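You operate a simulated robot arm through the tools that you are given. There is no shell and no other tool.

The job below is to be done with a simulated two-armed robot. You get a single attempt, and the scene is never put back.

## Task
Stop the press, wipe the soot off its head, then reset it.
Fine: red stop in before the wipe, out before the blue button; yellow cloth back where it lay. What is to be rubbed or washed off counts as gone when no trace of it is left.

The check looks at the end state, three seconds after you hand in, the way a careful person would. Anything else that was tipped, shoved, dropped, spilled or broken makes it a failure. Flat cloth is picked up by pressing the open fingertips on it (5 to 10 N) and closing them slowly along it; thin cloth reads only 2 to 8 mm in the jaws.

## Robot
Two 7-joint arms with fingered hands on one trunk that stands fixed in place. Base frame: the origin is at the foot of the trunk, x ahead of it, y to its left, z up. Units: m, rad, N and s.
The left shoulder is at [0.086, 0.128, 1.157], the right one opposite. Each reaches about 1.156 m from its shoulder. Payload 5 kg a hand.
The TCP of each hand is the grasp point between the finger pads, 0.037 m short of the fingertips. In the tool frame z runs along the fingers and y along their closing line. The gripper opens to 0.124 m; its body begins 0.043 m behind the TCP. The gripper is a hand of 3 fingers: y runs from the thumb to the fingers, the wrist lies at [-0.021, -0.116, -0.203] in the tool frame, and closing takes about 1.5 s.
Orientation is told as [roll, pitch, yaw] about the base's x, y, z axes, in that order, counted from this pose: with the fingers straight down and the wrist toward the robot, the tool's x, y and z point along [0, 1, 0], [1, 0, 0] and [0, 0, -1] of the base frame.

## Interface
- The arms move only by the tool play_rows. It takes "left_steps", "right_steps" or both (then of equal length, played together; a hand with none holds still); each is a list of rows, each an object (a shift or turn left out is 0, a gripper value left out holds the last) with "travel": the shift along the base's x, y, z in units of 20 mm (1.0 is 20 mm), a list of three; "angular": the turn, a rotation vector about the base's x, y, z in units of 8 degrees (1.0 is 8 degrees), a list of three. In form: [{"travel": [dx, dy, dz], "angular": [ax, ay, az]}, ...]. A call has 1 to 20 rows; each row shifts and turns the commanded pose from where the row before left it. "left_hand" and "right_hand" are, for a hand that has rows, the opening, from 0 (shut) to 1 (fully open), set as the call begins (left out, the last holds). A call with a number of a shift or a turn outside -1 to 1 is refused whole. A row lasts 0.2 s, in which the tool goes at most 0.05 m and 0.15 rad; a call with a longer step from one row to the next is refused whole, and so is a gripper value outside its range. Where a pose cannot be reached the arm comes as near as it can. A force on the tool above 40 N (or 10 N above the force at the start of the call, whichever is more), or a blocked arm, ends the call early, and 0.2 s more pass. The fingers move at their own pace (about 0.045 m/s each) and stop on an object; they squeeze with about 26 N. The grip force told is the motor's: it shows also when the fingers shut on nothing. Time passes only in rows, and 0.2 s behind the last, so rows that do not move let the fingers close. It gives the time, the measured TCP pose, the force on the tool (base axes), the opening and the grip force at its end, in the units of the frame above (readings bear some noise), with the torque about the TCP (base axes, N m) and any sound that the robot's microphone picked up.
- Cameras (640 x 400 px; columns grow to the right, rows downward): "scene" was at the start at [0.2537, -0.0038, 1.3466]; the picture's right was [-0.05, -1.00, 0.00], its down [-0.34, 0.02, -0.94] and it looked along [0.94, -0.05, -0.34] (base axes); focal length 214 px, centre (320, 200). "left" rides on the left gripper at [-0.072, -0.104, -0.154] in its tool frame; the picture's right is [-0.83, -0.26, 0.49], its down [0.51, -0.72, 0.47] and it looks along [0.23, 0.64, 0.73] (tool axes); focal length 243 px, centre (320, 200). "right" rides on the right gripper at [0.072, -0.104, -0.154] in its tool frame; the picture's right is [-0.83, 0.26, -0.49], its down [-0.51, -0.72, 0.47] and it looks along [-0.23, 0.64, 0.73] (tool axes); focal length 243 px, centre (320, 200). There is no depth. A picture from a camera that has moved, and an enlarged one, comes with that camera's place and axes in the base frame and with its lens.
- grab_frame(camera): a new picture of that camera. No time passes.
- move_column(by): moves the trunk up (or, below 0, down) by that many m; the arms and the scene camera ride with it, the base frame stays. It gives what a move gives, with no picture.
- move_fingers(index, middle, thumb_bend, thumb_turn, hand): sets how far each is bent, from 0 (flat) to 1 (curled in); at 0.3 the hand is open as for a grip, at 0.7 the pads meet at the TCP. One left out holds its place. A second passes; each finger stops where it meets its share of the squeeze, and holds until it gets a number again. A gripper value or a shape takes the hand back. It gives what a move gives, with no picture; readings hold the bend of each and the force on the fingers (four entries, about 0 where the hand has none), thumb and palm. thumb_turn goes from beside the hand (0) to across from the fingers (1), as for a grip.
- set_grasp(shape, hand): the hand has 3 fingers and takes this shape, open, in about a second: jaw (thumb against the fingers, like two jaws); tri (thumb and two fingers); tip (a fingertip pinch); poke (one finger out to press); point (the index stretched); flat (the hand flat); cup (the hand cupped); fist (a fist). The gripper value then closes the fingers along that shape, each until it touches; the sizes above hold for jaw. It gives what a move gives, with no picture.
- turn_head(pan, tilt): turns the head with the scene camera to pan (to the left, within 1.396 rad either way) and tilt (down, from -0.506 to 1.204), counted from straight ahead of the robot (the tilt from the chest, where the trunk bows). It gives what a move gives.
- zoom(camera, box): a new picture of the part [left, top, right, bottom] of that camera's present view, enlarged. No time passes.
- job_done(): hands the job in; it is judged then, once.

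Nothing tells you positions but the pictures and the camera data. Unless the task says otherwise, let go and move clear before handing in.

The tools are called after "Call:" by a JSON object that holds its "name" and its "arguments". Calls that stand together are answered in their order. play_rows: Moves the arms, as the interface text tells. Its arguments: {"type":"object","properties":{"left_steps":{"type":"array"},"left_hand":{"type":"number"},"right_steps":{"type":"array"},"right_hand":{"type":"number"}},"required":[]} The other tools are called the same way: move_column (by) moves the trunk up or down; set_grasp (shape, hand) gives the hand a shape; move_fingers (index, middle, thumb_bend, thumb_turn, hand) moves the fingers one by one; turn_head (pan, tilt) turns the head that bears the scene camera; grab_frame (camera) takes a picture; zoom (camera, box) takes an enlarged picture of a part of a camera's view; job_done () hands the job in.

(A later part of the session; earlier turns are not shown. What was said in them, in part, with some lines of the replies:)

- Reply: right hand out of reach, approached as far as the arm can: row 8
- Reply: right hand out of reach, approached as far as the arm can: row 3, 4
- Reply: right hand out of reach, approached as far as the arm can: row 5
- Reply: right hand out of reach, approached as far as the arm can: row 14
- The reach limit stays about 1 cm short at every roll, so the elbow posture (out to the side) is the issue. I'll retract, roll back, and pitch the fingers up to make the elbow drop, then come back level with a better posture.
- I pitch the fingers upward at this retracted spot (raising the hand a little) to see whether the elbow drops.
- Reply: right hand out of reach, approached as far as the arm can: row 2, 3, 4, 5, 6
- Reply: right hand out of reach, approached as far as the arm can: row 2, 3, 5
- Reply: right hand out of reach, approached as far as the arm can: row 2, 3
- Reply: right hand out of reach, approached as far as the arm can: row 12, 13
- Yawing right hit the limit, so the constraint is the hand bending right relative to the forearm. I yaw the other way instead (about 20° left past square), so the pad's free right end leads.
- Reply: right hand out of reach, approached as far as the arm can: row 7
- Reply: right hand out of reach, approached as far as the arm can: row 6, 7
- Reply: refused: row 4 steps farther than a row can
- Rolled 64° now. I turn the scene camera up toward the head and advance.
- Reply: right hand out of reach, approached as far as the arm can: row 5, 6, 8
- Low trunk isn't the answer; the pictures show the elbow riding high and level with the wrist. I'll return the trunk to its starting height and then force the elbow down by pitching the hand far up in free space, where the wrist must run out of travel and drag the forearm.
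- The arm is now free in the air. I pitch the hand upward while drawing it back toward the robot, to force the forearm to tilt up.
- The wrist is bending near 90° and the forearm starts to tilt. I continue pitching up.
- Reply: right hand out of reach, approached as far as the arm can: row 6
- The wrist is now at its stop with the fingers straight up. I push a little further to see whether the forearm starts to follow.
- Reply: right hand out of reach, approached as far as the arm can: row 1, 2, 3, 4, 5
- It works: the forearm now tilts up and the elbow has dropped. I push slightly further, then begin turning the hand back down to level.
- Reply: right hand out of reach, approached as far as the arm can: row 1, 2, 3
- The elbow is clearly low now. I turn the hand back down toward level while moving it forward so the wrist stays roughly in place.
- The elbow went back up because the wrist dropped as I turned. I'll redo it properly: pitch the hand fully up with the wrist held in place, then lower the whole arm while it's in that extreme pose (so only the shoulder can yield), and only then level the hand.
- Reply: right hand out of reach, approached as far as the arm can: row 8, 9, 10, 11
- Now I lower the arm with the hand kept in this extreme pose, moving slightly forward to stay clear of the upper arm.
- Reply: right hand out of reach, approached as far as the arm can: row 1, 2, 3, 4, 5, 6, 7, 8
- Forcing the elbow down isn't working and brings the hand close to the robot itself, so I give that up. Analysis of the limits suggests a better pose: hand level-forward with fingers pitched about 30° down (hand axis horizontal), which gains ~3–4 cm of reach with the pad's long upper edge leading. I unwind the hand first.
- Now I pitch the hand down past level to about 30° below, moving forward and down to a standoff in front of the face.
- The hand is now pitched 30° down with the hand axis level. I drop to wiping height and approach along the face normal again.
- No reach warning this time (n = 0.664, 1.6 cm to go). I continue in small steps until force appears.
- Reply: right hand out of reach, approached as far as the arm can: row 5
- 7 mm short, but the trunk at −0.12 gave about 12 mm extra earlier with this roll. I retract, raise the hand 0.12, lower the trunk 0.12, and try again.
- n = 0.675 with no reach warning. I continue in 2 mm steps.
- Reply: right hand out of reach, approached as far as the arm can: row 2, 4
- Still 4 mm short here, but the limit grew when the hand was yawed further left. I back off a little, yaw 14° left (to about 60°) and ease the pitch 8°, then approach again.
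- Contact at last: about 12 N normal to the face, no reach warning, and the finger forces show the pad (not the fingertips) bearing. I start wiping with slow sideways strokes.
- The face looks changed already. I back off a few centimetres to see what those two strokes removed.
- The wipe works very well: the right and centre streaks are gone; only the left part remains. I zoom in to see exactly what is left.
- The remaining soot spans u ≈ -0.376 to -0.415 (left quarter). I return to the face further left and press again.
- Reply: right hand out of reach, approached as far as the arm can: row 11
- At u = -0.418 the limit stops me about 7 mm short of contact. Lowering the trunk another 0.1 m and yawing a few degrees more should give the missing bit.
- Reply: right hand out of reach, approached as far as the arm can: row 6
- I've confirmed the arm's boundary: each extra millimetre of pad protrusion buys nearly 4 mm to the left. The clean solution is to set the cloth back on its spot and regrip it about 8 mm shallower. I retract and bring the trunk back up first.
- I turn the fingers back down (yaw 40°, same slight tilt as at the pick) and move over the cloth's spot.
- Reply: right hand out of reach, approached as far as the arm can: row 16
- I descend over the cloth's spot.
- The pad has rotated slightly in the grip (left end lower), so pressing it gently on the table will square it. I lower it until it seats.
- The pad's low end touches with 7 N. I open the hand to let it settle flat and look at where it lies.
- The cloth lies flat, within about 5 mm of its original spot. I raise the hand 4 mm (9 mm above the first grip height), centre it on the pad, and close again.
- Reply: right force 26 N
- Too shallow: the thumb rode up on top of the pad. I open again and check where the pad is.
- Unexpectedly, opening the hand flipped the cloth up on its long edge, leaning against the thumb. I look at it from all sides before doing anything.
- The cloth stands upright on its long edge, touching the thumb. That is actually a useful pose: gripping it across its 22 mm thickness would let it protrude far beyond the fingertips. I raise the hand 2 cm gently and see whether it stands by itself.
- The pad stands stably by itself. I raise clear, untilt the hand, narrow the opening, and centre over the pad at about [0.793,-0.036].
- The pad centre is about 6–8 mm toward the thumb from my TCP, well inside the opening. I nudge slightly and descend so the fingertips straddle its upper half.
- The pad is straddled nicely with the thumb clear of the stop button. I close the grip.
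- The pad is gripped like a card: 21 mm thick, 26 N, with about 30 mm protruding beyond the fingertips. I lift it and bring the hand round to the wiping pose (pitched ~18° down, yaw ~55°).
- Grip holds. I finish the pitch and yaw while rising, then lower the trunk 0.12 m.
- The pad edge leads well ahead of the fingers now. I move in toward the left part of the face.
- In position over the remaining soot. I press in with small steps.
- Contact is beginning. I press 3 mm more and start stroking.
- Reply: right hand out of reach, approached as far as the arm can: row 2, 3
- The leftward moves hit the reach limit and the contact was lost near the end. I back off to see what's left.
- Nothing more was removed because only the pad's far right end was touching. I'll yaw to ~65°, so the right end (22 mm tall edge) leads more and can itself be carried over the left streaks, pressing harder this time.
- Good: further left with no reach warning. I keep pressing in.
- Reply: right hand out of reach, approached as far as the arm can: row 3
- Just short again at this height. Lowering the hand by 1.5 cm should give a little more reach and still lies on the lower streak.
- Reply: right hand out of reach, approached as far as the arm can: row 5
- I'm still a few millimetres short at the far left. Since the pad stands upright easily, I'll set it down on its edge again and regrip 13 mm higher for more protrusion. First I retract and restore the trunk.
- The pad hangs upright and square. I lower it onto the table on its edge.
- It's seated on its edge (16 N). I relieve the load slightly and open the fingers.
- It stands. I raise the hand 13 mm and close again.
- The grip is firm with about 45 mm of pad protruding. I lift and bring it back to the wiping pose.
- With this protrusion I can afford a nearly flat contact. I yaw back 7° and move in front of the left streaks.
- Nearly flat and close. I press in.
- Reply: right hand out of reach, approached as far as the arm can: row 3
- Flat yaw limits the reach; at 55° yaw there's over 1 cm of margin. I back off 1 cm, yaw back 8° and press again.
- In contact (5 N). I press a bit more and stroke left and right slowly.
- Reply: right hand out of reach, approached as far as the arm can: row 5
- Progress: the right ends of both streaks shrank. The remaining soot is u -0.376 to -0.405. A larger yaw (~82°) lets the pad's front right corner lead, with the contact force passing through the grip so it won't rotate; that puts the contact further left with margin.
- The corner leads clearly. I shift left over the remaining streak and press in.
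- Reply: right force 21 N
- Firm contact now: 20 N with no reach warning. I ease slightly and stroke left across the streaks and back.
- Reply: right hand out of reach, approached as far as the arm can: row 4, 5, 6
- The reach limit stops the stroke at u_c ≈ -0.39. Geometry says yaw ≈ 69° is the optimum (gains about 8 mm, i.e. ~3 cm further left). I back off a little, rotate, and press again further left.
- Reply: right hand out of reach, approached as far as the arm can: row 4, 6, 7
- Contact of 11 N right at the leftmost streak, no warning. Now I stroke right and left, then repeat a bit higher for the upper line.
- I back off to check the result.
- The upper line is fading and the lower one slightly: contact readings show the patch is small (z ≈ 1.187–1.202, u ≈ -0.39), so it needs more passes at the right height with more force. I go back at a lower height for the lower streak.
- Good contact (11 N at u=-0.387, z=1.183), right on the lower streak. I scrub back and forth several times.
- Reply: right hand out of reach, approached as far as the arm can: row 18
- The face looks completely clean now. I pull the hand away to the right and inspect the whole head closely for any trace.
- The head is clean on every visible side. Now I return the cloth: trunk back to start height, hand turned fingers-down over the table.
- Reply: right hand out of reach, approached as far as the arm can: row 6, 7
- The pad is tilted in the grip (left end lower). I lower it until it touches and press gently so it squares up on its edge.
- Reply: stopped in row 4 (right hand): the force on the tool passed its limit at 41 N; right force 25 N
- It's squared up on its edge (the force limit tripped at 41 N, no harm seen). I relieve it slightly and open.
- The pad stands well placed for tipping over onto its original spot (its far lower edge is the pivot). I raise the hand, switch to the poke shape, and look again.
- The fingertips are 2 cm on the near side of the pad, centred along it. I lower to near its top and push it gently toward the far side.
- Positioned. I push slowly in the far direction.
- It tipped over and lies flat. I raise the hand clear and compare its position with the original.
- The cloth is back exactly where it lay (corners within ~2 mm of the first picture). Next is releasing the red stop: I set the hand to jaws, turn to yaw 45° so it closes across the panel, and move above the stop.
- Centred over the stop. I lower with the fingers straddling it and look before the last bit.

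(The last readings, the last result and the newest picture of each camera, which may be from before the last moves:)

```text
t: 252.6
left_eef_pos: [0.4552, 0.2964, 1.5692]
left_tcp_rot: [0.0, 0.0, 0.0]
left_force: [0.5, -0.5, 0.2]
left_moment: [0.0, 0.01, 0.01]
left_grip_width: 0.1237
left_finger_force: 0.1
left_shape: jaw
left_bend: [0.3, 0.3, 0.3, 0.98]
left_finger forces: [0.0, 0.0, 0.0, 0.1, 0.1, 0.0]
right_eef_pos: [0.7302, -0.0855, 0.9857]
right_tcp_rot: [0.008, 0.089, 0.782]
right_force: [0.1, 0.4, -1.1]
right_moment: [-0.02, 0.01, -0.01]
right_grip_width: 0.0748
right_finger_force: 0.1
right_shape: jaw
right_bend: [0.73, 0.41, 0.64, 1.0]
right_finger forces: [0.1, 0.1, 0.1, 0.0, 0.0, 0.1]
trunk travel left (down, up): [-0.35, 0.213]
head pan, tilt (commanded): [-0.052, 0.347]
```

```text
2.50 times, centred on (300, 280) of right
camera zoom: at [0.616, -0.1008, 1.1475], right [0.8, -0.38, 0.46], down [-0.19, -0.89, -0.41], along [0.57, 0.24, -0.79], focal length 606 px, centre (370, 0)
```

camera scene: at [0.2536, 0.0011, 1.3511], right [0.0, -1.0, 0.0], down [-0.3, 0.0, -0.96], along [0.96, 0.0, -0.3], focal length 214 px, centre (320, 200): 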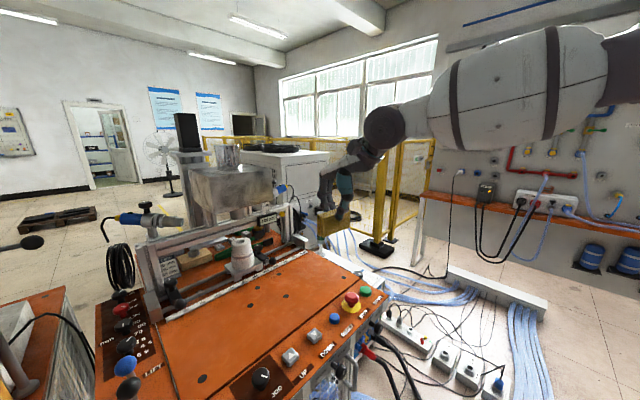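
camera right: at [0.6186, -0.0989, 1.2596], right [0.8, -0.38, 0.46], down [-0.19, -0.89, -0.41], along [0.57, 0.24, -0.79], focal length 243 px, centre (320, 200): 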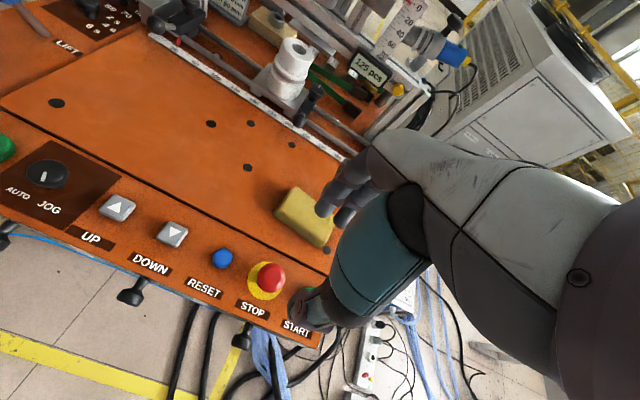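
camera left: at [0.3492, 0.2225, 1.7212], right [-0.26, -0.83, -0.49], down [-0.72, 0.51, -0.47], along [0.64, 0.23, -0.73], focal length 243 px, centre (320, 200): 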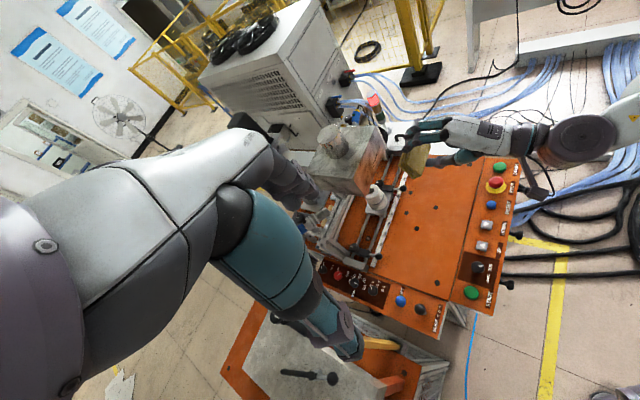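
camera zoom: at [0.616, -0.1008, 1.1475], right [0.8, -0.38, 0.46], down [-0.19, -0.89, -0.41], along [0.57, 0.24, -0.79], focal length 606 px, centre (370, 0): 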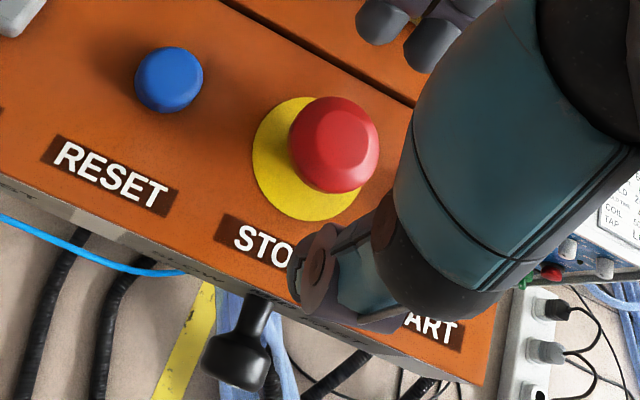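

Well centred. I lower the last 4 cm and close on the stop's head.

Call:
{"name": "play_rows", "arguments": {"right_steps": [{"travel": [0, 0, -0.8]}, {"travel": [0, 0, -0.7]}, {"travel": [0, 0, -0.35]}, {"travel": [0, 0, 0]}]}}

Call:
{"name": "zoom", "arguments": {"camera": "scene", "box": [290, 230, 380, 310]}}

Call:
{"name": "zoom", "arguments": {"camera": "left", "box": [450, 120, 550, 220]}}

```text
t: 253.6
left_eef_pos: [0.4555, 0.2977, 1.5687]
left_tcp_rot: [0.0, 0.0, 0.001]
left_force: [0.0, 0.3, -0.8]
left_moment: [0.02, 0.02, 0.01]
left_grip_width: 0.1241
left_finger_force: 0.1
left_shape: jaw
left_bend: [0.3, 0.3, 0.3, 0.98]
left_finger forces: [0.1, 0.1, 0.1, 0.0, 0.0, 0.1]
right_eef_pos: [0.7303, -0.0863, 0.9486]
right_tcp_rot: [0.011, 0.09, 0.782]
right_force: [0.7, 0.0, -0.3]
right_moment: [0.0, 0.02, -0.02]
right_grip_width: 0.0747
right_finger_force: 0.1
right_shape: jaw
right_bend: [0.73, 0.41, 0.64, 1.0]
right_finger forces: [0.0, 0.0, 0.1, 0.0, 0.0, 0.0]
trunk travel left (down, up): [-0.35, 0.213]
head pan, tilt (commanded): [-0.052, 0.347]
```

```text
5.00 times, centred on (335, 270) of scene
camera zoom: at [0.2537, -0.0039, 1.3466], right [-0.05, -1.0, 0.0], down [-0.34, 0.02, -0.94], along [0.94, -0.05, -0.34], focal length 1072 px, centre (245, -150)
```

zoom: 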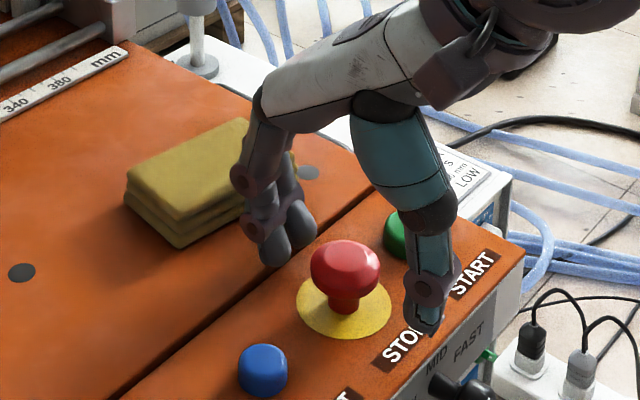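

```text
4.00 times, centred on (500, 170) of left
camera zoom: at [0.3505, 0.2222, 1.7209], right [-0.26, -0.83, -0.49], down [-0.72, 0.51, -0.47], along [0.64, 0.23, -0.73], focal length 970 px, centre (-400, 320)
```

zoom: 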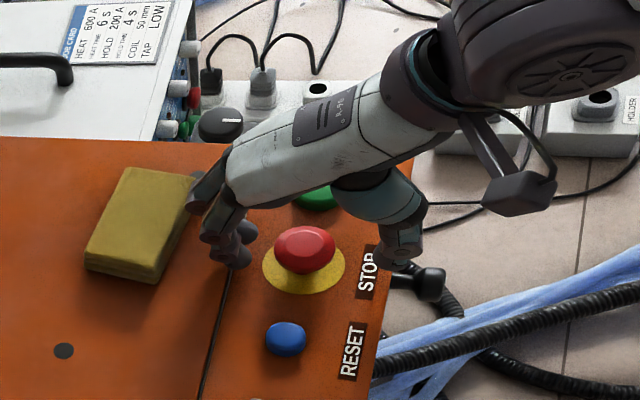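

Call:
{"name": "play_rows", "arguments": {"right_steps": [{"travel": [0, 0, 0]}, {"travel": [0, 0, 0]}, {"travel": [0, 0, 0]}, {"travel": [0, 0, 0]}, {"travel": [0, 0, 0]}, {"travel": [0, 0, 0]}], "right_hand": 0.0}}

Call:
{"name": "zoom", "arguments": {"camera": "scene", "box": [290, 210, 380, 310]}}

Call:
{"name": "zoom", "arguments": {"camera": "left", "box": [450, 120, 550, 220]}}

Call:
{"name": "zoom", "arguments": {"camera": "right", "box": [220, 200, 380, 360]}}

```text
t: 255.0
left_eef_pos: [0.4541, 0.2961, 1.5681]
left_tcp_rot: [0.0, 0.0, 0.003]
left_force: [-0.5, -0.2, 0.3]
left_moment: [0.01, 0.0, -0.02]
left_grip_width: 0.1237
left_finger_force: 0.0
left_shape: jaw
left_bend: [0.3, 0.3, 0.3, 0.98]
left_finger forces: [0.1, 0.1, 0.1, 0.0, 0.0, 0.0]
right_eef_pos: [0.731, -0.085, 0.9486]
right_tcp_rot: [0.009, 0.089, 0.783]
right_force: [-1.3, 0.8, -1.1]
right_moment: [-0.04, 0.08, 0.04]
right_grip_width: 0.0307
right_finger_force: 26.3
right_shape: jaw
right_bend: [0.74, 0.54, 0.74, 1.0]
right_finger forces: [14.0, 7.7, 0.1, 0.1, 22.8, 0.0]
trunk travel left (down, up): [-0.35, 0.213]
head pan, tilt (commanded): [-0.052, 0.347]
```

```text
4.00 times, centred on (335, 260) of scene
camera zoom: at [0.2537, -0.0039, 1.3466], right [-0.05, -1.0, 0.0], down [-0.34, 0.02, -0.94], along [0.94, -0.05, -0.34], focal length 858 px, centre (260, -40)
```

zoom: 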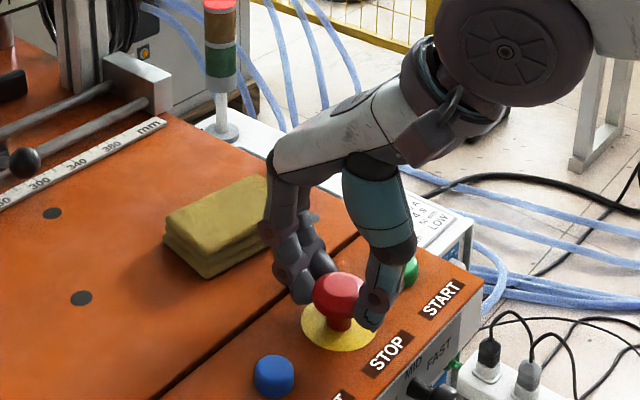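

```text
4.00 times, centred on (500, 170) of left
camera zoom: at [0.3506, 0.2222, 1.7208], right [-0.26, -0.83, -0.49], down [-0.72, 0.51, -0.47], along [0.64, 0.23, -0.73], focal length 970 px, centre (-400, 320)
```

zoom: 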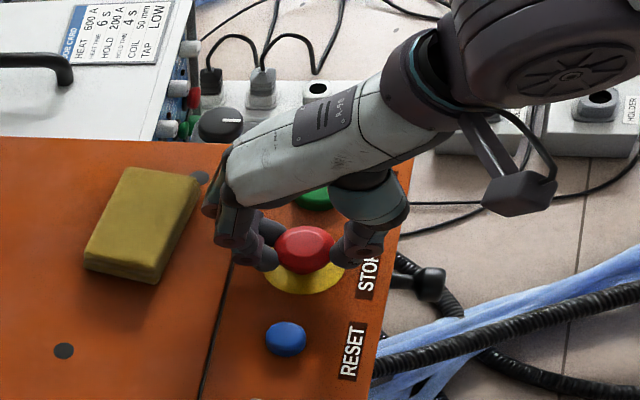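

```text
2.50 times, centred on (300, 280) of right
camera zoom: at [0.6163, -0.1006, 1.111], right [0.8, -0.38, 0.46], down [-0.19, -0.89, -0.41], along [0.57, 0.24, -0.79], focal length 606 px, centre (370, 0)
```

zoom: 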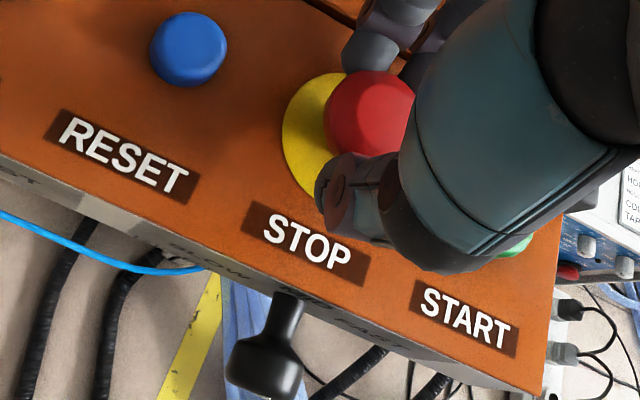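

Gripped under the rim (31 mm). I pull straight up in small steps.

Call:
{"name": "play_rows", "arguments": {"right_steps": [{"travel": [0, 0, 0.12]}, {"travel": [0, 0, 0.12]}, {"travel": [0, 0, 0.12]}, {"travel": [0, 0, 0]}]}}

Call:
{"name": "zoom", "arguments": {"camera": "scene", "box": [270, 180, 390, 310]}}

```text
t: 256.0
left_eef_pos: [0.4547, 0.2952, 1.5678]
left_tcp_rot: [0.0, 0.0, 0.0]
left_force: [0.5, -0.5, 0.0]
left_moment: [-0.02, -0.04, -0.05]
left_grip_width: 0.1234
left_finger_force: 0.0
left_shape: jaw
left_bend: [0.3, 0.3, 0.3, 0.98]
left_finger forces: [0.0, 0.0, 0.0, 0.0, 0.0, 0.1]
right_eef_pos: [0.7312, -0.0857, 0.9557]
right_tcp_rot: [0.008, 0.088, 0.781]
right_force: [1.2, 0.3, -0.3]
right_moment: [-0.01, 0.06, -0.03]
right_grip_width: 0.0301
right_finger_force: 26.0
right_shape: jaw
right_bend: [0.74, 0.54, 0.74, 1.0]
right_finger forces: [15.2, 9.1, 0.1, 0.0, 24.3, 0.1]
trunk travel left (down, up): [-0.35, 0.213]
head pan, tilt (commanded): [-0.052, 0.347]
```

```text
3.08 times, centred on (330, 245) of scene
camera zoom: at [0.2532, -0.0041, 1.3467], right [-0.05, -1.0, 0.0], down [-0.34, 0.02, -0.94], along [0.94, -0.05, -0.34], focal length 660 px, centre (289, 62)
```

zoom: 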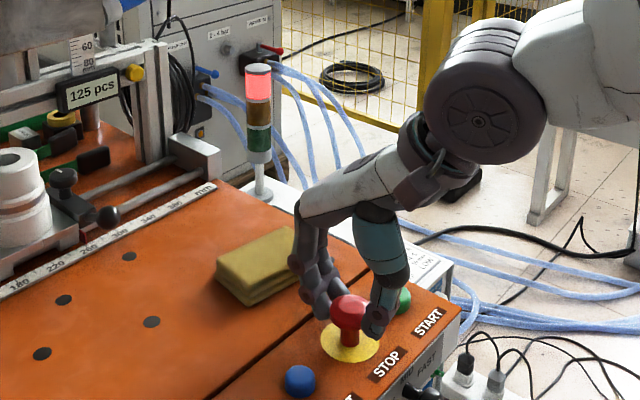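

No resistance over 7 mm and the head seems to rise with the fingers. I pull a bit more to feel the upper end of its travel.

Call:
{"name": "play_rows", "arguments": {"right_steps": [{"travel": [0, 0, 0.1]}, {"travel": [0, 0, 0.1]}, {"travel": [0, 0, 0]}]}}

Call:
{"name": "zoom", "arguments": {"camera": "scene", "box": [290, 230, 380, 310]}}

Call:
{"name": "zoom", "arguments": {"camera": "left", "box": [450, 120, 550, 220]}}

```text
t: 256.8
left_eef_pos: [0.4566, 0.2961, 1.568]
left_tcp_rot: [0.0, 0.0, 0.002]
left_force: [0.1, -0.6, -0.8]
left_moment: [0.0, 0.04, 0.04]
left_grip_width: 0.1236
left_finger_force: 0.1
left_shape: jaw
left_bend: [0.3, 0.3, 0.3, 0.98]
left_finger forces: [0.0, 0.0, 0.0, 0.0, 0.1, 0.0]
right_eef_pos: [0.7301, -0.087, 0.9583]
right_tcp_rot: [0.011, 0.092, 0.781]
right_force: [-2.8, 1.4, -15.0]
right_moment: [-0.07, 0.19, 0.01]
right_grip_width: 0.0298
right_finger_force: 26.1
right_shape: jaw
right_bend: [0.74, 0.54, 0.74, 1.0]
right_finger forces: [15.2, 7.4, 0.0, 0.0, 20.3, 0.0]
trunk travel left (down, up): [-0.35, 0.213]
head pan, tilt (commanded): [-0.052, 0.347]
```

```text
5.00 times, centred on (335, 270) of scene
camera zoom: at [0.2549, -0.0039, 1.3463], right [-0.05, -1.0, 0.0], down [-0.34, 0.02, -0.94], along [0.94, -0.05, -0.34], focal length 1072 px, centre (245, -150)
```

zoom: 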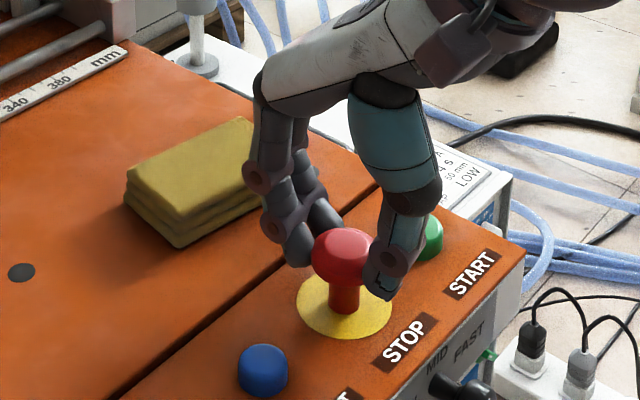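

```text
4.00 times, centred on (500, 170) of left
camera zoom: at [0.3521, 0.2222, 1.7204], right [-0.26, -0.83, -0.49], down [-0.72, 0.51, -0.47], along [0.64, 0.23, -0.73], focal length 970 px, centre (-400, 320)
```

zoom: 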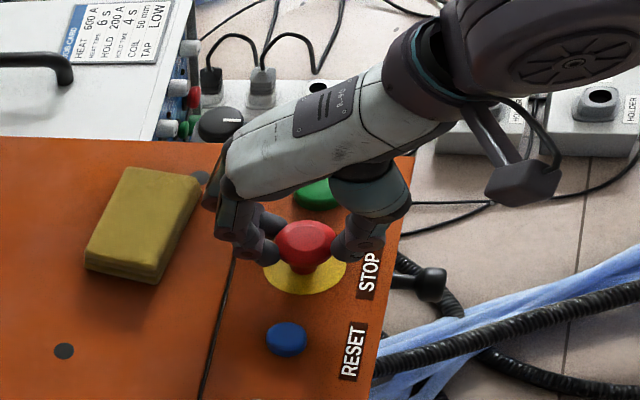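

It hit its upper stop (15 N) with the stem fully out, so it's released. I ease off, open, and rise straight up.

Call:
{"name": "play_rows", "arguments": {"right_steps": [{"travel": [0, 0, -0.12]}, {"travel": [0, 0, 0]}]}}

Call:
{"name": "play_rows", "arguments": {"right_steps": [{"travel": [0, 0, 0]}, {"travel": [0, 0, 0]}, {"travel": [0, 0, 0]}, {"travel": [0, 0, 0]}, {"travel": [0, 0, 0]}, {"travel": [0, 0, 0]}], "right_hand": 0.62}}

Call:
{"name": "play_rows", "arguments": {"right_steps": [{"travel": [0, 0, 0.5]}, {"travel": [0, 0, 1]}, {"travel": [0, 0, 1]}, {"travel": [0, 0, 1]}, {"travel": [0, 0, 1]}, {"travel": [0, 0, 1]}, {"travel": [0, 0, 1]}, {"travel": [0, 0, 0]}]}}

Call:
{"name": "zoom", "arguments": {"camera": "scene", "box": [290, 240, 370, 320]}}

Call:
{"name": "grab_frame", "arguments": {"camera": "scene"}}

```text
t: 257.4
left_eef_pos: [0.4547, 0.2955, 1.5696]
left_tcp_rot: [0.001, 0.001, 0.001]
left_force: [-0.3, -0.2, -0.1]
left_moment: [0.0, -0.02, 0.02]
left_grip_width: 0.1237
left_finger_force: 0.0
left_shape: jaw
left_bend: [0.3, 0.3, 0.3, 0.98]
left_finger forces: [0.0, 0.1, 0.0, 0.0, 0.0, 0.0]
right_eef_pos: [0.7313, -0.0858, 0.9578]
right_tcp_rot: [0.009, 0.09, 0.78]
right_force: [-5.2, 0.4, -7.6]
right_moment: [-0.12, 0.23, 0.04]
right_grip_width: 0.0296
right_finger_force: 26.2
right_shape: jaw
right_bend: [0.74, 0.55, 0.74, 1.0]
right_finger forces: [14.5, 7.3, 0.0, 0.0, 23.9, 0.0]
trunk travel left (down, up): [-0.35, 0.213]
head pan, tilt (commanded): [-0.052, 0.347]
```

```text
t: 258.8
left_eef_pos: [0.4539, 0.2953, 1.5685]
left_tcp_rot: [0.001, 0.0, 0.001]
left_force: [0.6, 0.7, 0.6]
left_moment: [0.0, 0.01, -0.01]
left_grip_width: 0.1237
left_finger_force: 0.1
left_shape: jaw
left_bend: [0.3, 0.3, 0.3, 0.98]
left_finger forces: [0.1, 0.0, 0.0, 0.0, 0.0, 0.1]
right_eef_pos: [0.7315, -0.0859, 0.956]
right_tcp_rot: [0.008, 0.089, 0.781]
right_force: [1.0, 0.6, -1.0]
right_moment: [0.03, 0.02, -0.01]
right_grip_width: 0.0763
right_finger_force: 0.1
right_shape: jaw
right_bend: [0.73, 0.4, 0.64, 1.0]
right_finger forces: [0.0, 0.0, 0.0, 0.0, 0.1, 0.0]
trunk travel left (down, up): [-0.35, 0.213]
head pan, tilt (commanded): [-0.052, 0.347]
```

```text
t: 260.6
left_eef_pos: [0.4547, 0.2959, 1.5695]
left_tcp_rot: [0.0, -0.002, 0.002]
left_force: [-0.5, -0.1, -0.5]
left_moment: [0.03, -0.01, -0.02]
left_grip_width: 0.1237
left_finger_force: 0.1
left_shape: jaw
left_bend: [0.3, 0.3, 0.3, 0.98]
left_finger forces: [0.0, 0.1, 0.0, 0.0, 0.0, 0.0]
right_eef_pos: [0.7291, -0.0857, 1.0861]
right_tcp_rot: [0.007, 0.089, 0.781]
right_force: [-0.5, 0.1, 1.2]
right_moment: [-0.03, 0.01, -0.02]
right_grip_width: 0.0766
right_finger_force: 0.2
right_shape: jaw
right_bend: [0.73, 0.4, 0.64, 1.0]
right_finger forces: [0.0, 0.1, 0.1, 0.0, 0.1, 0.0]
trunk travel left (down, up): [-0.35, 0.213]
head pan, tilt (commanded): [-0.052, 0.347]
```

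```text
5.00 times, centred on (330, 280) of scene
camera zoom: at [0.2539, -0.0039, 1.3465], right [-0.05, -1.0, 0.0], down [-0.34, 0.02, -0.94], along [0.94, -0.05, -0.34], focal length 1072 px, centre (270, -200)
```

zoom: 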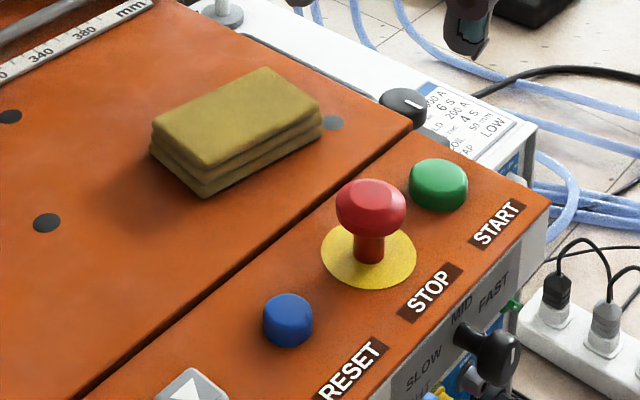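

```text
taken
camera scene: at [0.2539, -0.0039, 1.3465], right [-0.05, -1.0, 0.0], down [-0.34, 0.02, -0.94], along [0.94, -0.05, -0.34], focal length 214 px, centre (320, 200)
```

scene: 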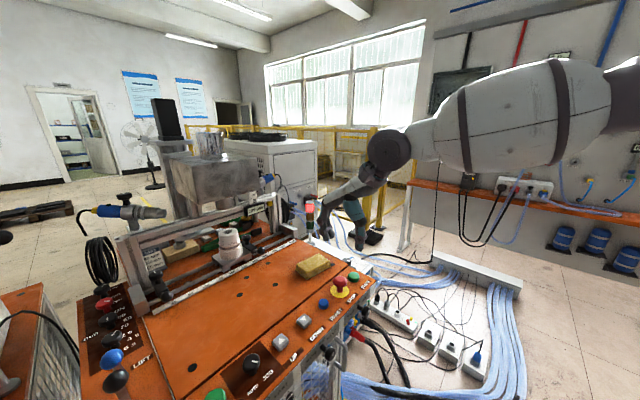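

The stop is out at its original height, the cloth is in place; the tower stays red awaiting the reset. Now I shape the poke, square the hand (yaw 0), and move above the blue button.

Call:
{"name": "set_grasp", "arguments": {"shape": "poke", "hand": "right"}}

Call:
{"name": "play_rows", "arguments": {"right_steps": [{"travel": [-0.3, 0.3, 0.3], "angular": [0, 0, -1]}, {"travel": [-0.3, 0.3, 0], "angular": [0, 0, -1]}, {"travel": [-0.3, 0.3, 0], "angular": [0, 0, -1]}, {"travel": [-0.3, 0.3, 0], "angular": [0, 0, -1]}, {"travel": [-0.3, 0.3, 0], "angular": [0, 0, -1]}, {"travel": [-0.3, 0.4, 0], "angular": [0, 0, -0.6]}, {"travel": [-0.4, 0.5, 0], "angular": [0, -0.64, 0]}, {"travel": [0, 0, 0]}]}}

Call:
{"name": "zoom", "arguments": {"camera": "scene", "box": [260, 220, 380, 330]}}

Call:
{"name": "zoom", "arguments": {"camera": "left", "box": [430, 120, 570, 260]}}

Call:
{"name": "grab_frame", "arguments": {"camera": "right"}}

```text
t: 261.5
left_eef_pos: [0.4551, 0.2966, 1.5694]
left_tcp_rot: [0.001, -0.001, 0.002]
left_force: [0.1, 1.1, -0.2]
left_moment: [0.0, 0.01, -0.01]
left_grip_width: 0.1239
left_finger_force: 0.0
left_shape: jaw
left_bend: [0.3, 0.3, 0.3, 0.98]
left_finger forces: [0.0, 0.1, 0.0, 0.0, 0.0, 0.1]
right_eef_pos: [0.7298, -0.0862, 1.0871]
right_tcp_rot: [0.01, 0.091, 0.782]
right_force: [0.1, -0.5, -0.3]
right_moment: [0.02, 0.01, 0.0]
right_grip_width: 0.0
right_finger_force: 0.1
right_shape: poke
right_bend: [0.7, 0.7, 1.0, 1.0]
right_finger forces: [0.0, 0.0, 0.1, 0.1, 0.0, 0.1]
trunk travel left (down, up): [-0.35, 0.213]
head pan, tilt (commanded): [-0.052, 0.347]
```

```text
t: 263.3
left_eef_pos: [0.4545, 0.2966, 1.5686]
left_tcp_rot: [0.0, -0.001, 0.001]
left_force: [-0.7, 0.3, -0.5]
left_moment: [0.01, -0.02, -0.04]
left_grip_width: 0.1238
left_finger_force: 0.2
left_shape: jaw
left_bend: [0.3, 0.3, 0.3, 0.98]
left_finger forces: [0.1, 0.0, 0.0, 0.1, 0.1, 0.0]
right_eef_pos: [0.687, -0.0373, 1.0939]
right_tcp_rot: [0.009, -0.002, 0.0]
right_force: [-0.1, 0.3, -0.1]
right_moment: [0.01, 0.01, -0.01]
right_grip_width: 0.0004
right_finger_force: 0.0
right_shape: poke
right_bend: [0.7, 0.7, 1.0, 1.0]
right_finger forces: [0.0, 0.1, 0.0, 0.0, 0.0, 0.0]
trunk travel left (down, up): [-0.35, 0.213]
head pan, tilt (commanded): [-0.052, 0.347]
```

```text
3.64 times, centred on (320, 275) of scene
camera zoom: at [0.2538, -0.0039, 1.3466], right [-0.05, -1.0, 0.0], down [-0.34, 0.02, -0.94], along [0.94, -0.05, -0.34], focal length 780 px, centre (320, -73)
```

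zoom: 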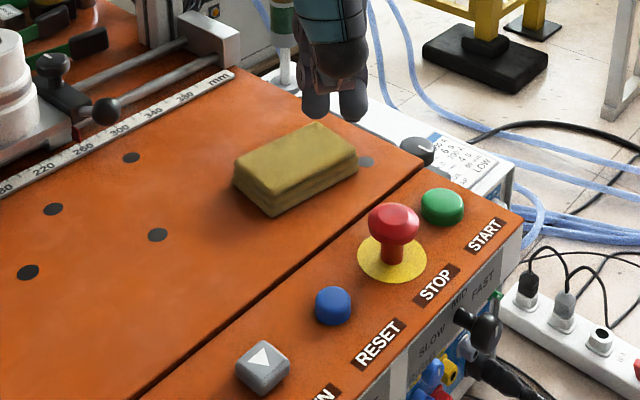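

```text
2.86 times, centred on (500, 190) of left
camera zoom: at [0.3507, 0.2222, 1.7208], right [-0.26, -0.83, -0.49], down [-0.72, 0.51, -0.47], along [0.64, 0.23, -0.73], focal length 693 px, centre (-194, 229)
```

zoom: 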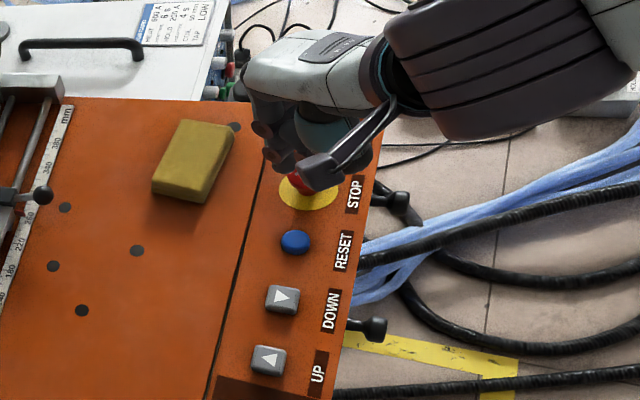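

```text
taken
camera right: at [0.5825, 0.0323, 1.2469], right [0.26, -0.83, 0.49], down [-0.72, -0.5, -0.48], along [0.64, -0.23, -0.73], focal length 243 px, centre (320, 200)
```

right: 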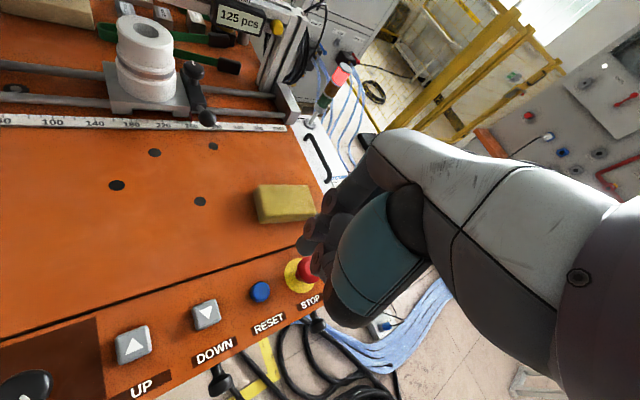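

The left fingertip line shows tips at about +13/-9 mm from the TCP. I align one fingertip on the blue button's centre [0.683,-0.037] and descend to just above it.

Call:
{"name": "play_rows", "arguments": {"right_steps": [{"travel": [-0.1, 0.25, -1]}, {"travel": [-0.1, 0.25, -1]}, {"travel": [0, 0, -1]}, {"travel": [0, 0, -1]}, {"travel": [0, 0, -1]}, {"travel": [0, 0, -1]}, {"travel": [0, 0, -0.5]}, {"travel": [0, 0, 0]}]}}

Call:
{"name": "zoom", "arguments": {"camera": "scene", "box": [280, 240, 370, 330]}}

Call:
{"name": "zoom", "arguments": {"camera": "left", "box": [450, 150, 560, 260]}}

Call:
{"name": "zoom", "arguments": {"camera": "right", "box": [200, 200, 400, 360]}}

```text
t: 265.1
left_eef_pos: [0.4551, 0.2962, 1.5682]
left_tcp_rot: [0.0, 0.002, 0.002]
left_force: [0.0, -0.1, 0.0]
left_moment: [0.02, 0.0, -0.03]
left_grip_width: 0.1236
left_finger_force: 0.1
left_shape: jaw
left_bend: [0.3, 0.3, 0.3, 0.98]
left_finger forces: [0.1, 0.0, 0.0, 0.0, 0.0, 0.1]
right_eef_pos: [0.682, -0.027, 0.9633]
right_tcp_rot: [0.009, -0.001, 0.0]
right_force: [0.0, 0.7, -0.1]
right_moment: [0.0, 0.03, -0.01]
right_grip_width: 0.0001
right_finger_force: 0.0
right_shape: poke
right_bend: [0.7, 0.7, 1.0, 1.0]
right_finger forces: [0.0, 0.1, 0.0, 0.0, 0.0, 0.0]
trunk travel left (down, up): [-0.35, 0.213]
head pan, tilt (commanded): [-0.052, 0.347]
```

```text
4.44 times, centred on (325, 285) of scene
camera zoom: at [0.2535, -0.0038, 1.3467], right [-0.05, -1.0, 0.0], down [-0.34, 0.02, -0.94], along [0.94, -0.05, -0.34], focal length 953 px, centre (298, -178)
```

zoom: 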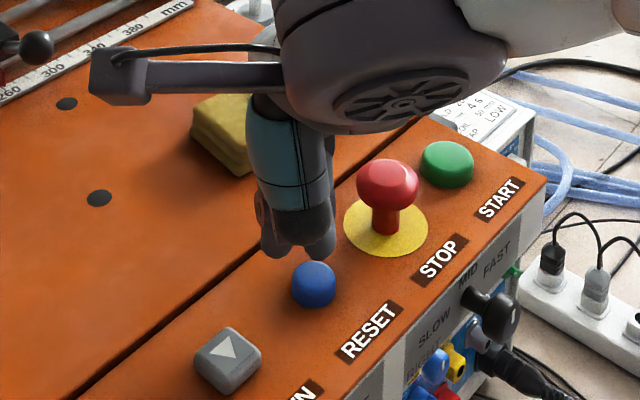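

```text
3.64 times, centred on (505, 205) of left
camera zoom: at [0.3502, 0.2223, 1.7209], right [-0.26, -0.83, -0.49], down [-0.72, 0.51, -0.47], along [0.64, 0.23, -0.73], focal length 882 px, centre (-353, 182)
```

zoom: 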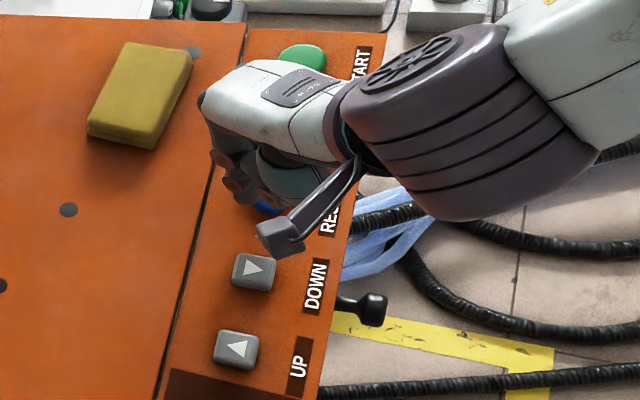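

```text
2.50 times, centred on (300, 280) of right
camera zoom: at [0.5779, 0.0419, 1.1167], right [0.26, -0.83, 0.49], down [-0.72, -0.5, -0.48], along [0.64, -0.23, -0.73], focal length 606 px, centre (370, 0)
```

zoom: 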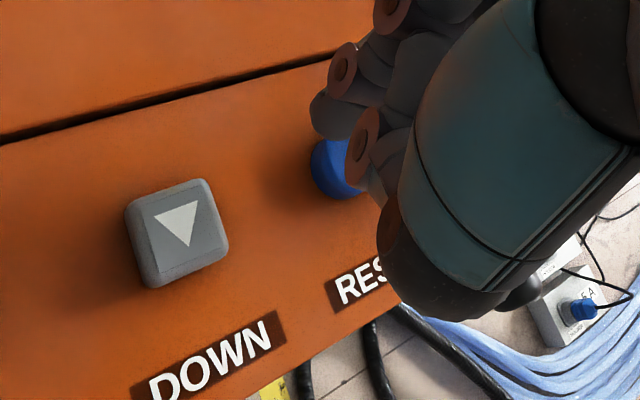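

The right-hand fingertip is right above the blue button. I press down in small steps.

Call:
{"name": "play_rows", "arguments": {"right_steps": [{"travel": [0, 0, -0.25]}, {"travel": [0, 0, -0.2]}, {"travel": [0, 0, -0.15]}, {"travel": [0, 0, -0.1]}, {"travel": [0, 0, 0]}]}}

Call:
{"name": "zoom", "arguments": {"camera": "scene", "box": [250, 180, 370, 330]}}

```text
t: 266.3
left_eef_pos: [0.4542, 0.2958, 1.568]
left_tcp_rot: [0.001, 0.0, 0.002]
left_force: [0.0, 0.6, -0.3]
left_moment: [0.0, -0.04, 0.02]
left_grip_width: 0.1238
left_finger_force: 0.1
left_shape: jaw
left_bend: [0.3, 0.3, 0.3, 0.98]
left_finger forces: [0.0, 0.0, 0.0, 0.1, 0.0, 0.1]
right_eef_pos: [0.6829, -0.0271, 0.9499]
right_tcp_rot: [0.009, -0.002, 0.0]
right_force: [-0.2, -0.1, -0.4]
right_moment: [0.0, 0.01, 0.0]
right_grip_width: 0.0
right_finger_force: 0.0
right_shape: poke
right_bend: [0.7, 0.7, 1.0, 1.0]
right_finger forces: [0.0, 0.0, 0.0, 0.0, 0.0, 0.1]
trunk travel left (down, up): [-0.35, 0.213]
head pan, tilt (commanded): [-0.052, 0.347]
```

```text
2.67 times, centred on (310, 255) of scene
camera zoom: at [0.2536, -0.0039, 1.3466], right [-0.05, -1.0, 0.0], down [-0.34, 0.02, -0.94], along [0.94, -0.05, -0.34], focal length 572 px, centre (347, 53)
```

zoom: 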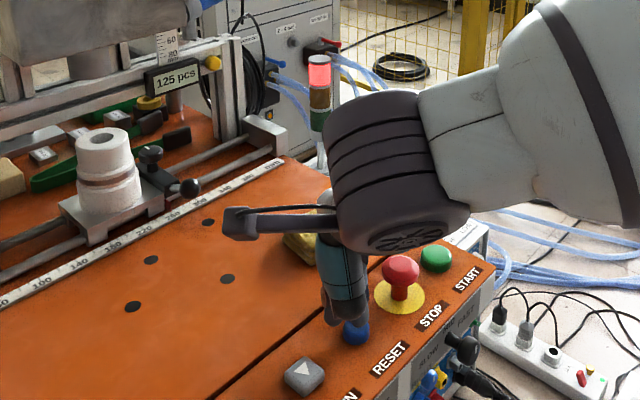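

Call:
{"name": "play_rows", "arguments": {"right_steps": [{"travel": [0, 0, -0.1]}, {"travel": [0, 0, -0.1]}, {"travel": [0, 0, 0]}]}}

Call:
{"name": "zoom", "arguments": {"camera": "scene", "box": [250, 180, 370, 330]}}

```text
t: 267.1
left_eef_pos: [0.4556, 0.2966, 1.5681]
left_tcp_rot: [0.001, -0.002, 0.001]
left_force: [1.0, -0.1, -0.5]
left_moment: [-0.03, 0.01, 0.01]
left_grip_width: 0.1236
left_finger_force: 0.0
left_shape: jaw
left_bend: [0.3, 0.3, 0.3, 0.98]
left_finger forces: [0.0, 0.0, 0.1, 0.0, 0.0, 0.0]
right_eef_pos: [0.6828, -0.0275, 0.9449]
right_tcp_rot: [0.009, -0.003, 0.0]
right_force: [1.5, 0.4, 2.5]
right_moment: [-0.03, 0.02, 0.0]
right_grip_width: 0.0001
right_finger_force: 0.1
right_shape: poke
right_bend: [0.7, 0.7, 1.0, 1.0]
right_finger forces: [0.1, 2.1, 0.0, 0.0, 0.0, 0.0]
trunk travel left (down, up): [-0.35, 0.213]
head pan, tilt (commanded): [-0.052, 0.347]
```

```text
2.67 times, centred on (310, 255) of scene
camera zoom: at [0.2535, -0.0038, 1.3467], right [-0.05, -1.0, 0.0], down [-0.34, 0.02, -0.94], along [0.94, -0.05, -0.34], focal length 572 px, centre (347, 53)
```

zoom: 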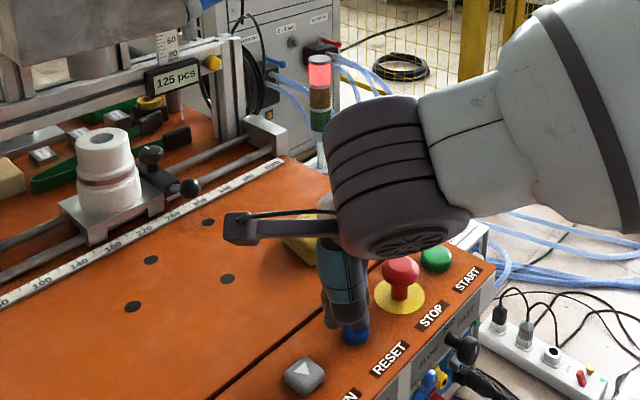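

Contact (2.5 N, one finger only). I press further.

Call:
{"name": "play_rows", "arguments": {"right_steps": [{"travel": [0, 0, -0.1]}, {"travel": [0, 0, -0.1]}, {"travel": [0, 0, 0]}]}}

Call:
{"name": "zoom", "arguments": {"camera": "scene", "box": [250, 180, 370, 330]}}

```text
t: 267.9
left_eef_pos: [0.4537, 0.2959, 1.5699]
left_tcp_rot: [-0.002, -0.001, 0.003]
left_force: [0.3, 0.8, -0.2]
left_moment: [0.04, -0.02, -0.02]
left_grip_width: 0.1238
left_finger_force: 0.0
left_shape: jaw
left_bend: [0.3, 0.3, 0.3, 0.98]
left_finger forces: [0.0, 0.0, 0.1, 0.1, 0.0, 0.0]
right_eef_pos: [0.6829, -0.028, 0.9416]
right_tcp_rot: [0.009, -0.002, 0.001]
right_force: [2.0, 0.1, 8.8]
right_moment: [-0.13, -0.07, 0.06]
right_grip_width: 0.0
right_finger_force: 0.0
right_shape: poke
right_bend: [0.7, 0.7, 1.0, 1.0]
right_finger forces: [0.0, 8.5, 0.1, 0.0, 0.0, 0.1]
trunk travel left (down, up): [-0.35, 0.213]
head pan, tilt (commanded): [-0.052, 0.347]
heard: click
```

```text
2.67 times, centred on (310, 255) of scene
camera zoom: at [0.2531, -0.0038, 1.3468], right [-0.05, -1.0, 0.0], down [-0.34, 0.02, -0.94], along [0.94, -0.05, -0.34], focal length 572 px, centre (347, 53)
```

zoom: 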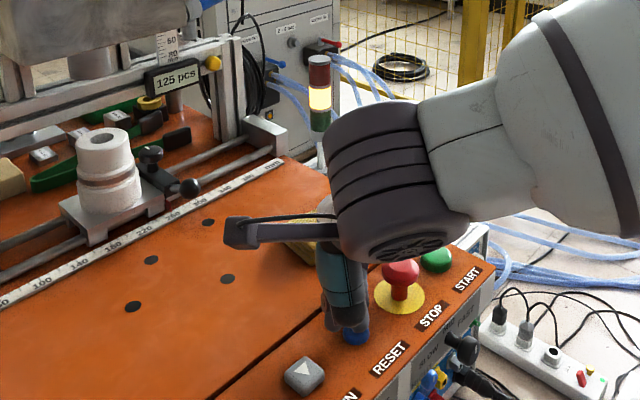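

A click was heard and the tower turned yellow (reset done). I lift off straight up and move the hand clear.

Call:
{"name": "play_rows", "arguments": {"right_steps": [{"travel": [0, 0, 0.3]}, {"travel": [0, 0, 0.7]}, {"travel": [0, 0, 1]}, {"travel": [0, 0, 1]}, {"travel": [0, 0, 1]}, {"travel": [0, 0, 1]}, {"travel": [0, 0, 1]}, {"travel": [0, 0, 1]}, {"travel": [-0.5, -0.5, 1]}, {"travel": [-0.7, -0.7, 1]}, {"travel": [-0.7, -0.7, 1]}, {"travel": [-0.7, -0.7, 1]}, {"travel": [-0.7, -0.7, 1]}, {"travel": [-0.7, -0.7, 1]}, {"travel": [-0.5, -0.5, 1]}, {"travel": [0, 0, 0]}]}}

Call:
{"name": "grab_frame", "arguments": {"camera": "scene"}}

Call:
{"name": "zoom", "arguments": {"camera": "scene", "box": [290, 240, 370, 320]}}

Call:
{"name": "zoom", "arguments": {"camera": "scene", "box": [185, 140, 285, 210]}}

Call:
{"name": "zoom", "arguments": {"camera": "scene", "box": [220, 180, 340, 280]}}

```text
t: 271.3
left_eef_pos: [0.4552, 0.2971, 1.5681]
left_tcp_rot: [0.0, -0.001, 0.003]
left_force: [0.5, 0.1, 0.4]
left_moment: [0.02, 0.03, 0.03]
left_grip_width: 0.1237
left_finger_force: 0.1
left_shape: jaw
left_bend: [0.3, 0.3, 0.3, 0.98]
left_finger forces: [0.0, 0.1, 0.0, 0.1, 0.1, 0.0]
right_eef_pos: [0.5928, -0.1166, 1.2213]
right_tcp_rot: [0.009, -0.001, 0.002]
right_force: [0.7, 0.0, -0.6]
right_moment: [0.03, 0.01, -0.01]
right_grip_width: 0.0
right_finger_force: 0.0
right_shape: poke
right_bend: [0.7, 0.7, 1.0, 1.0]
right_finger forces: [0.1, 0.0, 0.0, 0.0, 0.0, 0.1]
trunk travel left (down, up): [-0.35, 0.213]
head pan, tilt (commanded): [-0.052, 0.347]
```

```text
taken
camera scene: at [0.2544, -0.0037, 1.3464], right [-0.05, -1.0, 0.0], down [-0.34, 0.02, -0.94], along [0.94, -0.05, -0.34], focal length 214 px, centre (320, 200)
```

scene: 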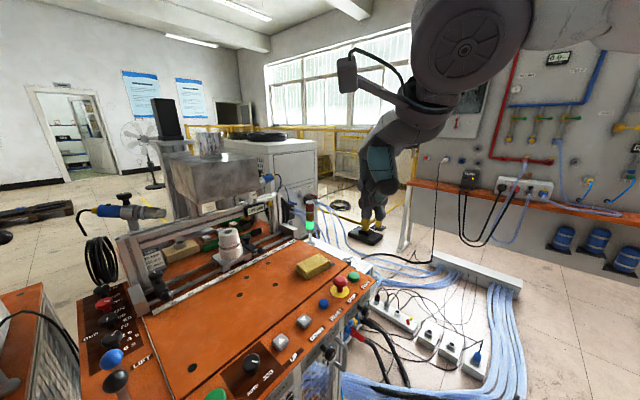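

```text
5.00 times, centred on (330, 280) of scene
camera zoom: at [0.2544, -0.0037, 1.3464], right [-0.05, -1.0, 0.0], down [-0.34, 0.02, -0.94], along [0.94, -0.05, -0.34], focal length 1072 px, centre (270, -200)
```

zoom: 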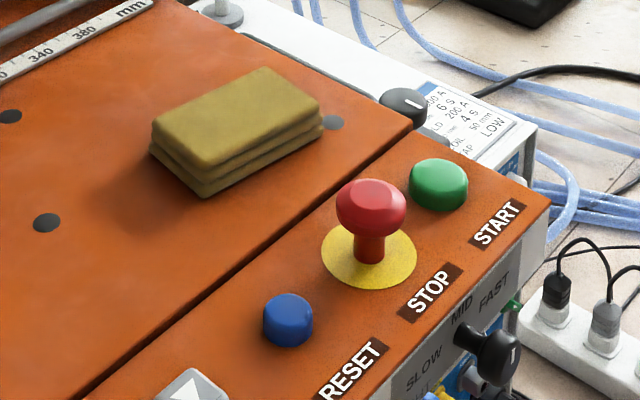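

```text
5.71 times, centred on (235, 175) of scene
camera zoom: at [0.2544, -0.0037, 1.3464], right [-0.05, -1.0, 0.0], down [-0.34, 0.02, -0.94], along [0.94, -0.05, -0.34], focal length 1226 px, centre (806, 343)
```

zoom: 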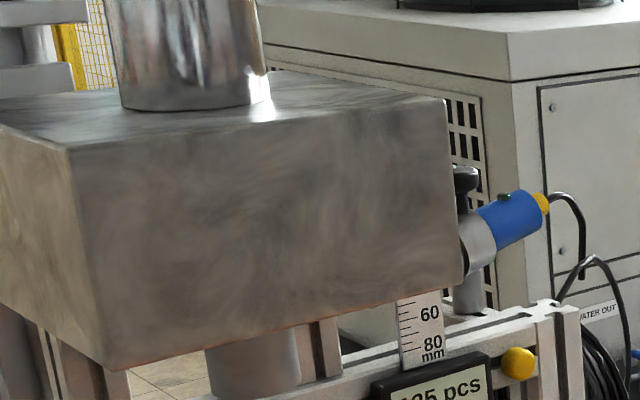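

```text
4.00 times, centred on (280, 230) of scene
camera zoom: at [0.2544, -0.0037, 1.3464], right [-0.05, -1.0, 0.0], down [-0.34, 0.02, -0.94], along [0.94, -0.05, -0.34], focal length 858 px, centre (480, 80)
```

zoom: 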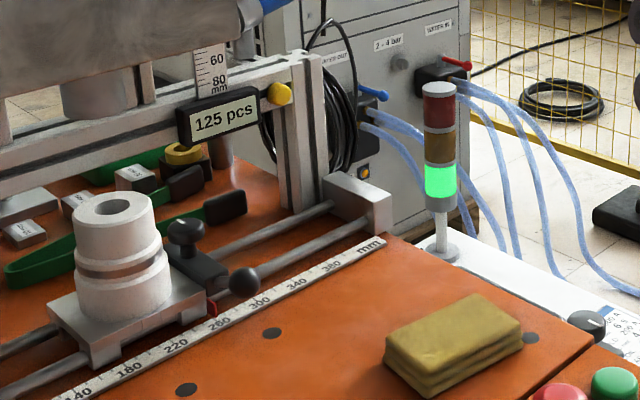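

The tower is green again, the stop is out, and the cloth lies where it was. One last close look at the face for any faint trace before handing in.

Call:
{"name": "zoom", "arguments": {"camera": "scene", "box": [195, 165, 245, 205]}}

Call:
{"name": "zoom", "arguments": {"camera": "scene", "box": [225, 155, 275, 200]}}

Call:
{"name": "zoom", "arguments": {"camera": "right", "box": [0, 0, 260, 170]}}

Call:
{"name": "zoom", "arguments": {"camera": "left", "box": [300, 100, 420, 200]}}

```text
10.00 times, centred on (220, 185) of scene
camera zoom: at [0.2544, -0.0037, 1.3464], right [-0.05, -1.0, 0.0], down [-0.34, 0.02, -0.94], along [0.94, -0.05, -0.34], focal length 2145 px, centre (1320, 350)
```

zoom: 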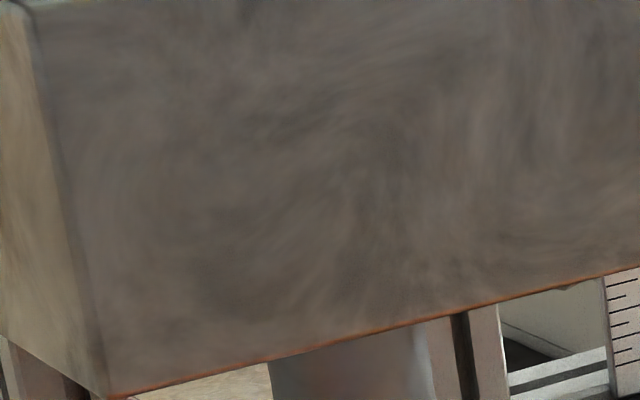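

```text
8.89 times, centred on (250, 178) of scene
camera zoom: at [0.2544, -0.0037, 1.3464], right [-0.05, -1.0, 0.0], down [-0.34, 0.02, -0.94], along [0.94, -0.05, -0.34], focal length 1906 px, centre (942, 400)
```

zoom: 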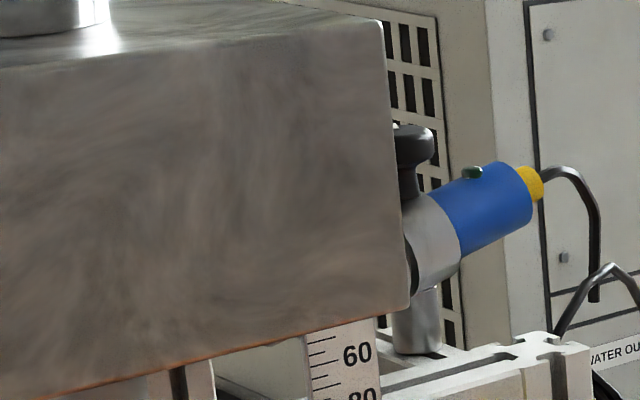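

```text
2.35 times, centred on (130, 85) of right
camera zoom: at [0.4887, -0.047, 1.3748], right [0.26, -0.83, 0.48], down [-0.72, -0.5, -0.48], along [0.64, -0.23, -0.73], focal length 571 px, centre (767, 471)
```

zoom: 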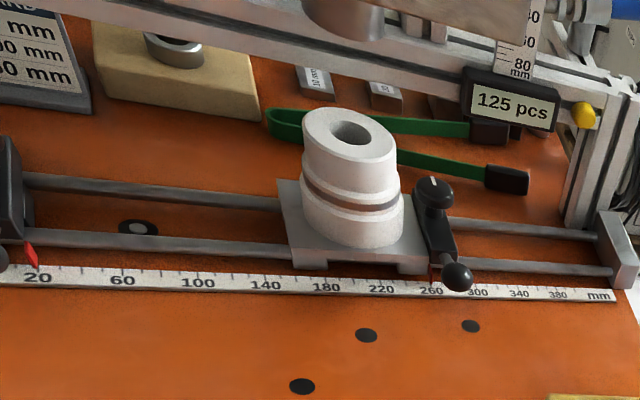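

```text
4.00 times, centred on (360, 150) of left
camera zoom: at [0.3515, 0.2224, 1.7205], right [-0.26, -0.83, -0.49], down [-0.72, 0.51, -0.47], along [0.64, 0.23, -0.73], focal length 970 px, centre (160, 400)
```

zoom: 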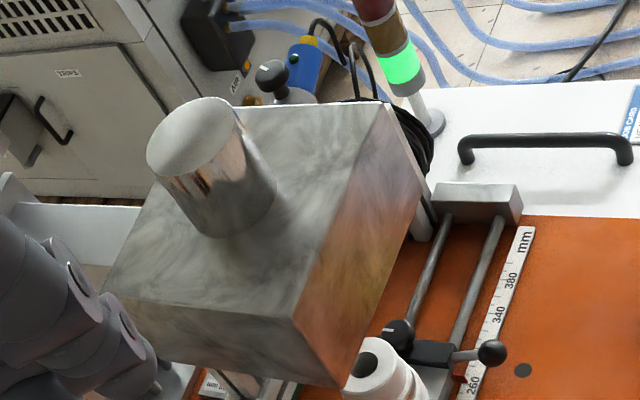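

Every view of the head shows clean metal with no streak left. The stop is out, the reset has registered with a green tower, the cloth is back in place, nothing else was disturbed, and both hands are empty and clear. I hand in now.

Call:
{"name": "job_done", "arguments": {}}

```text
The job is handed in.
```

The press was stopped, its head wiped clean and the press reset. I have handed the job in.

- **Stop:** I pushed the red stop in before any wiping and the tower turned red. I pulled it back out before pressing blue.
- **Soot:** No trace shows on the head in any view I could take. I could not see its underside closely.
- **Cloth:** It lies flat, within about 2 mm of where it was by the pictures. It tipped up on its edge while I was regripping it. After wiping I set it down on edge and tipped it flat onto its spot, so a different face may be up.
- **Reset:** I pressed the blue button after the stop was out. It clicked, and the tower went yellow and then green.

Pressing the cloth onto the table tripped the 40 N force limit once (41 N); I saw no damage. Both hands are empty and clear.
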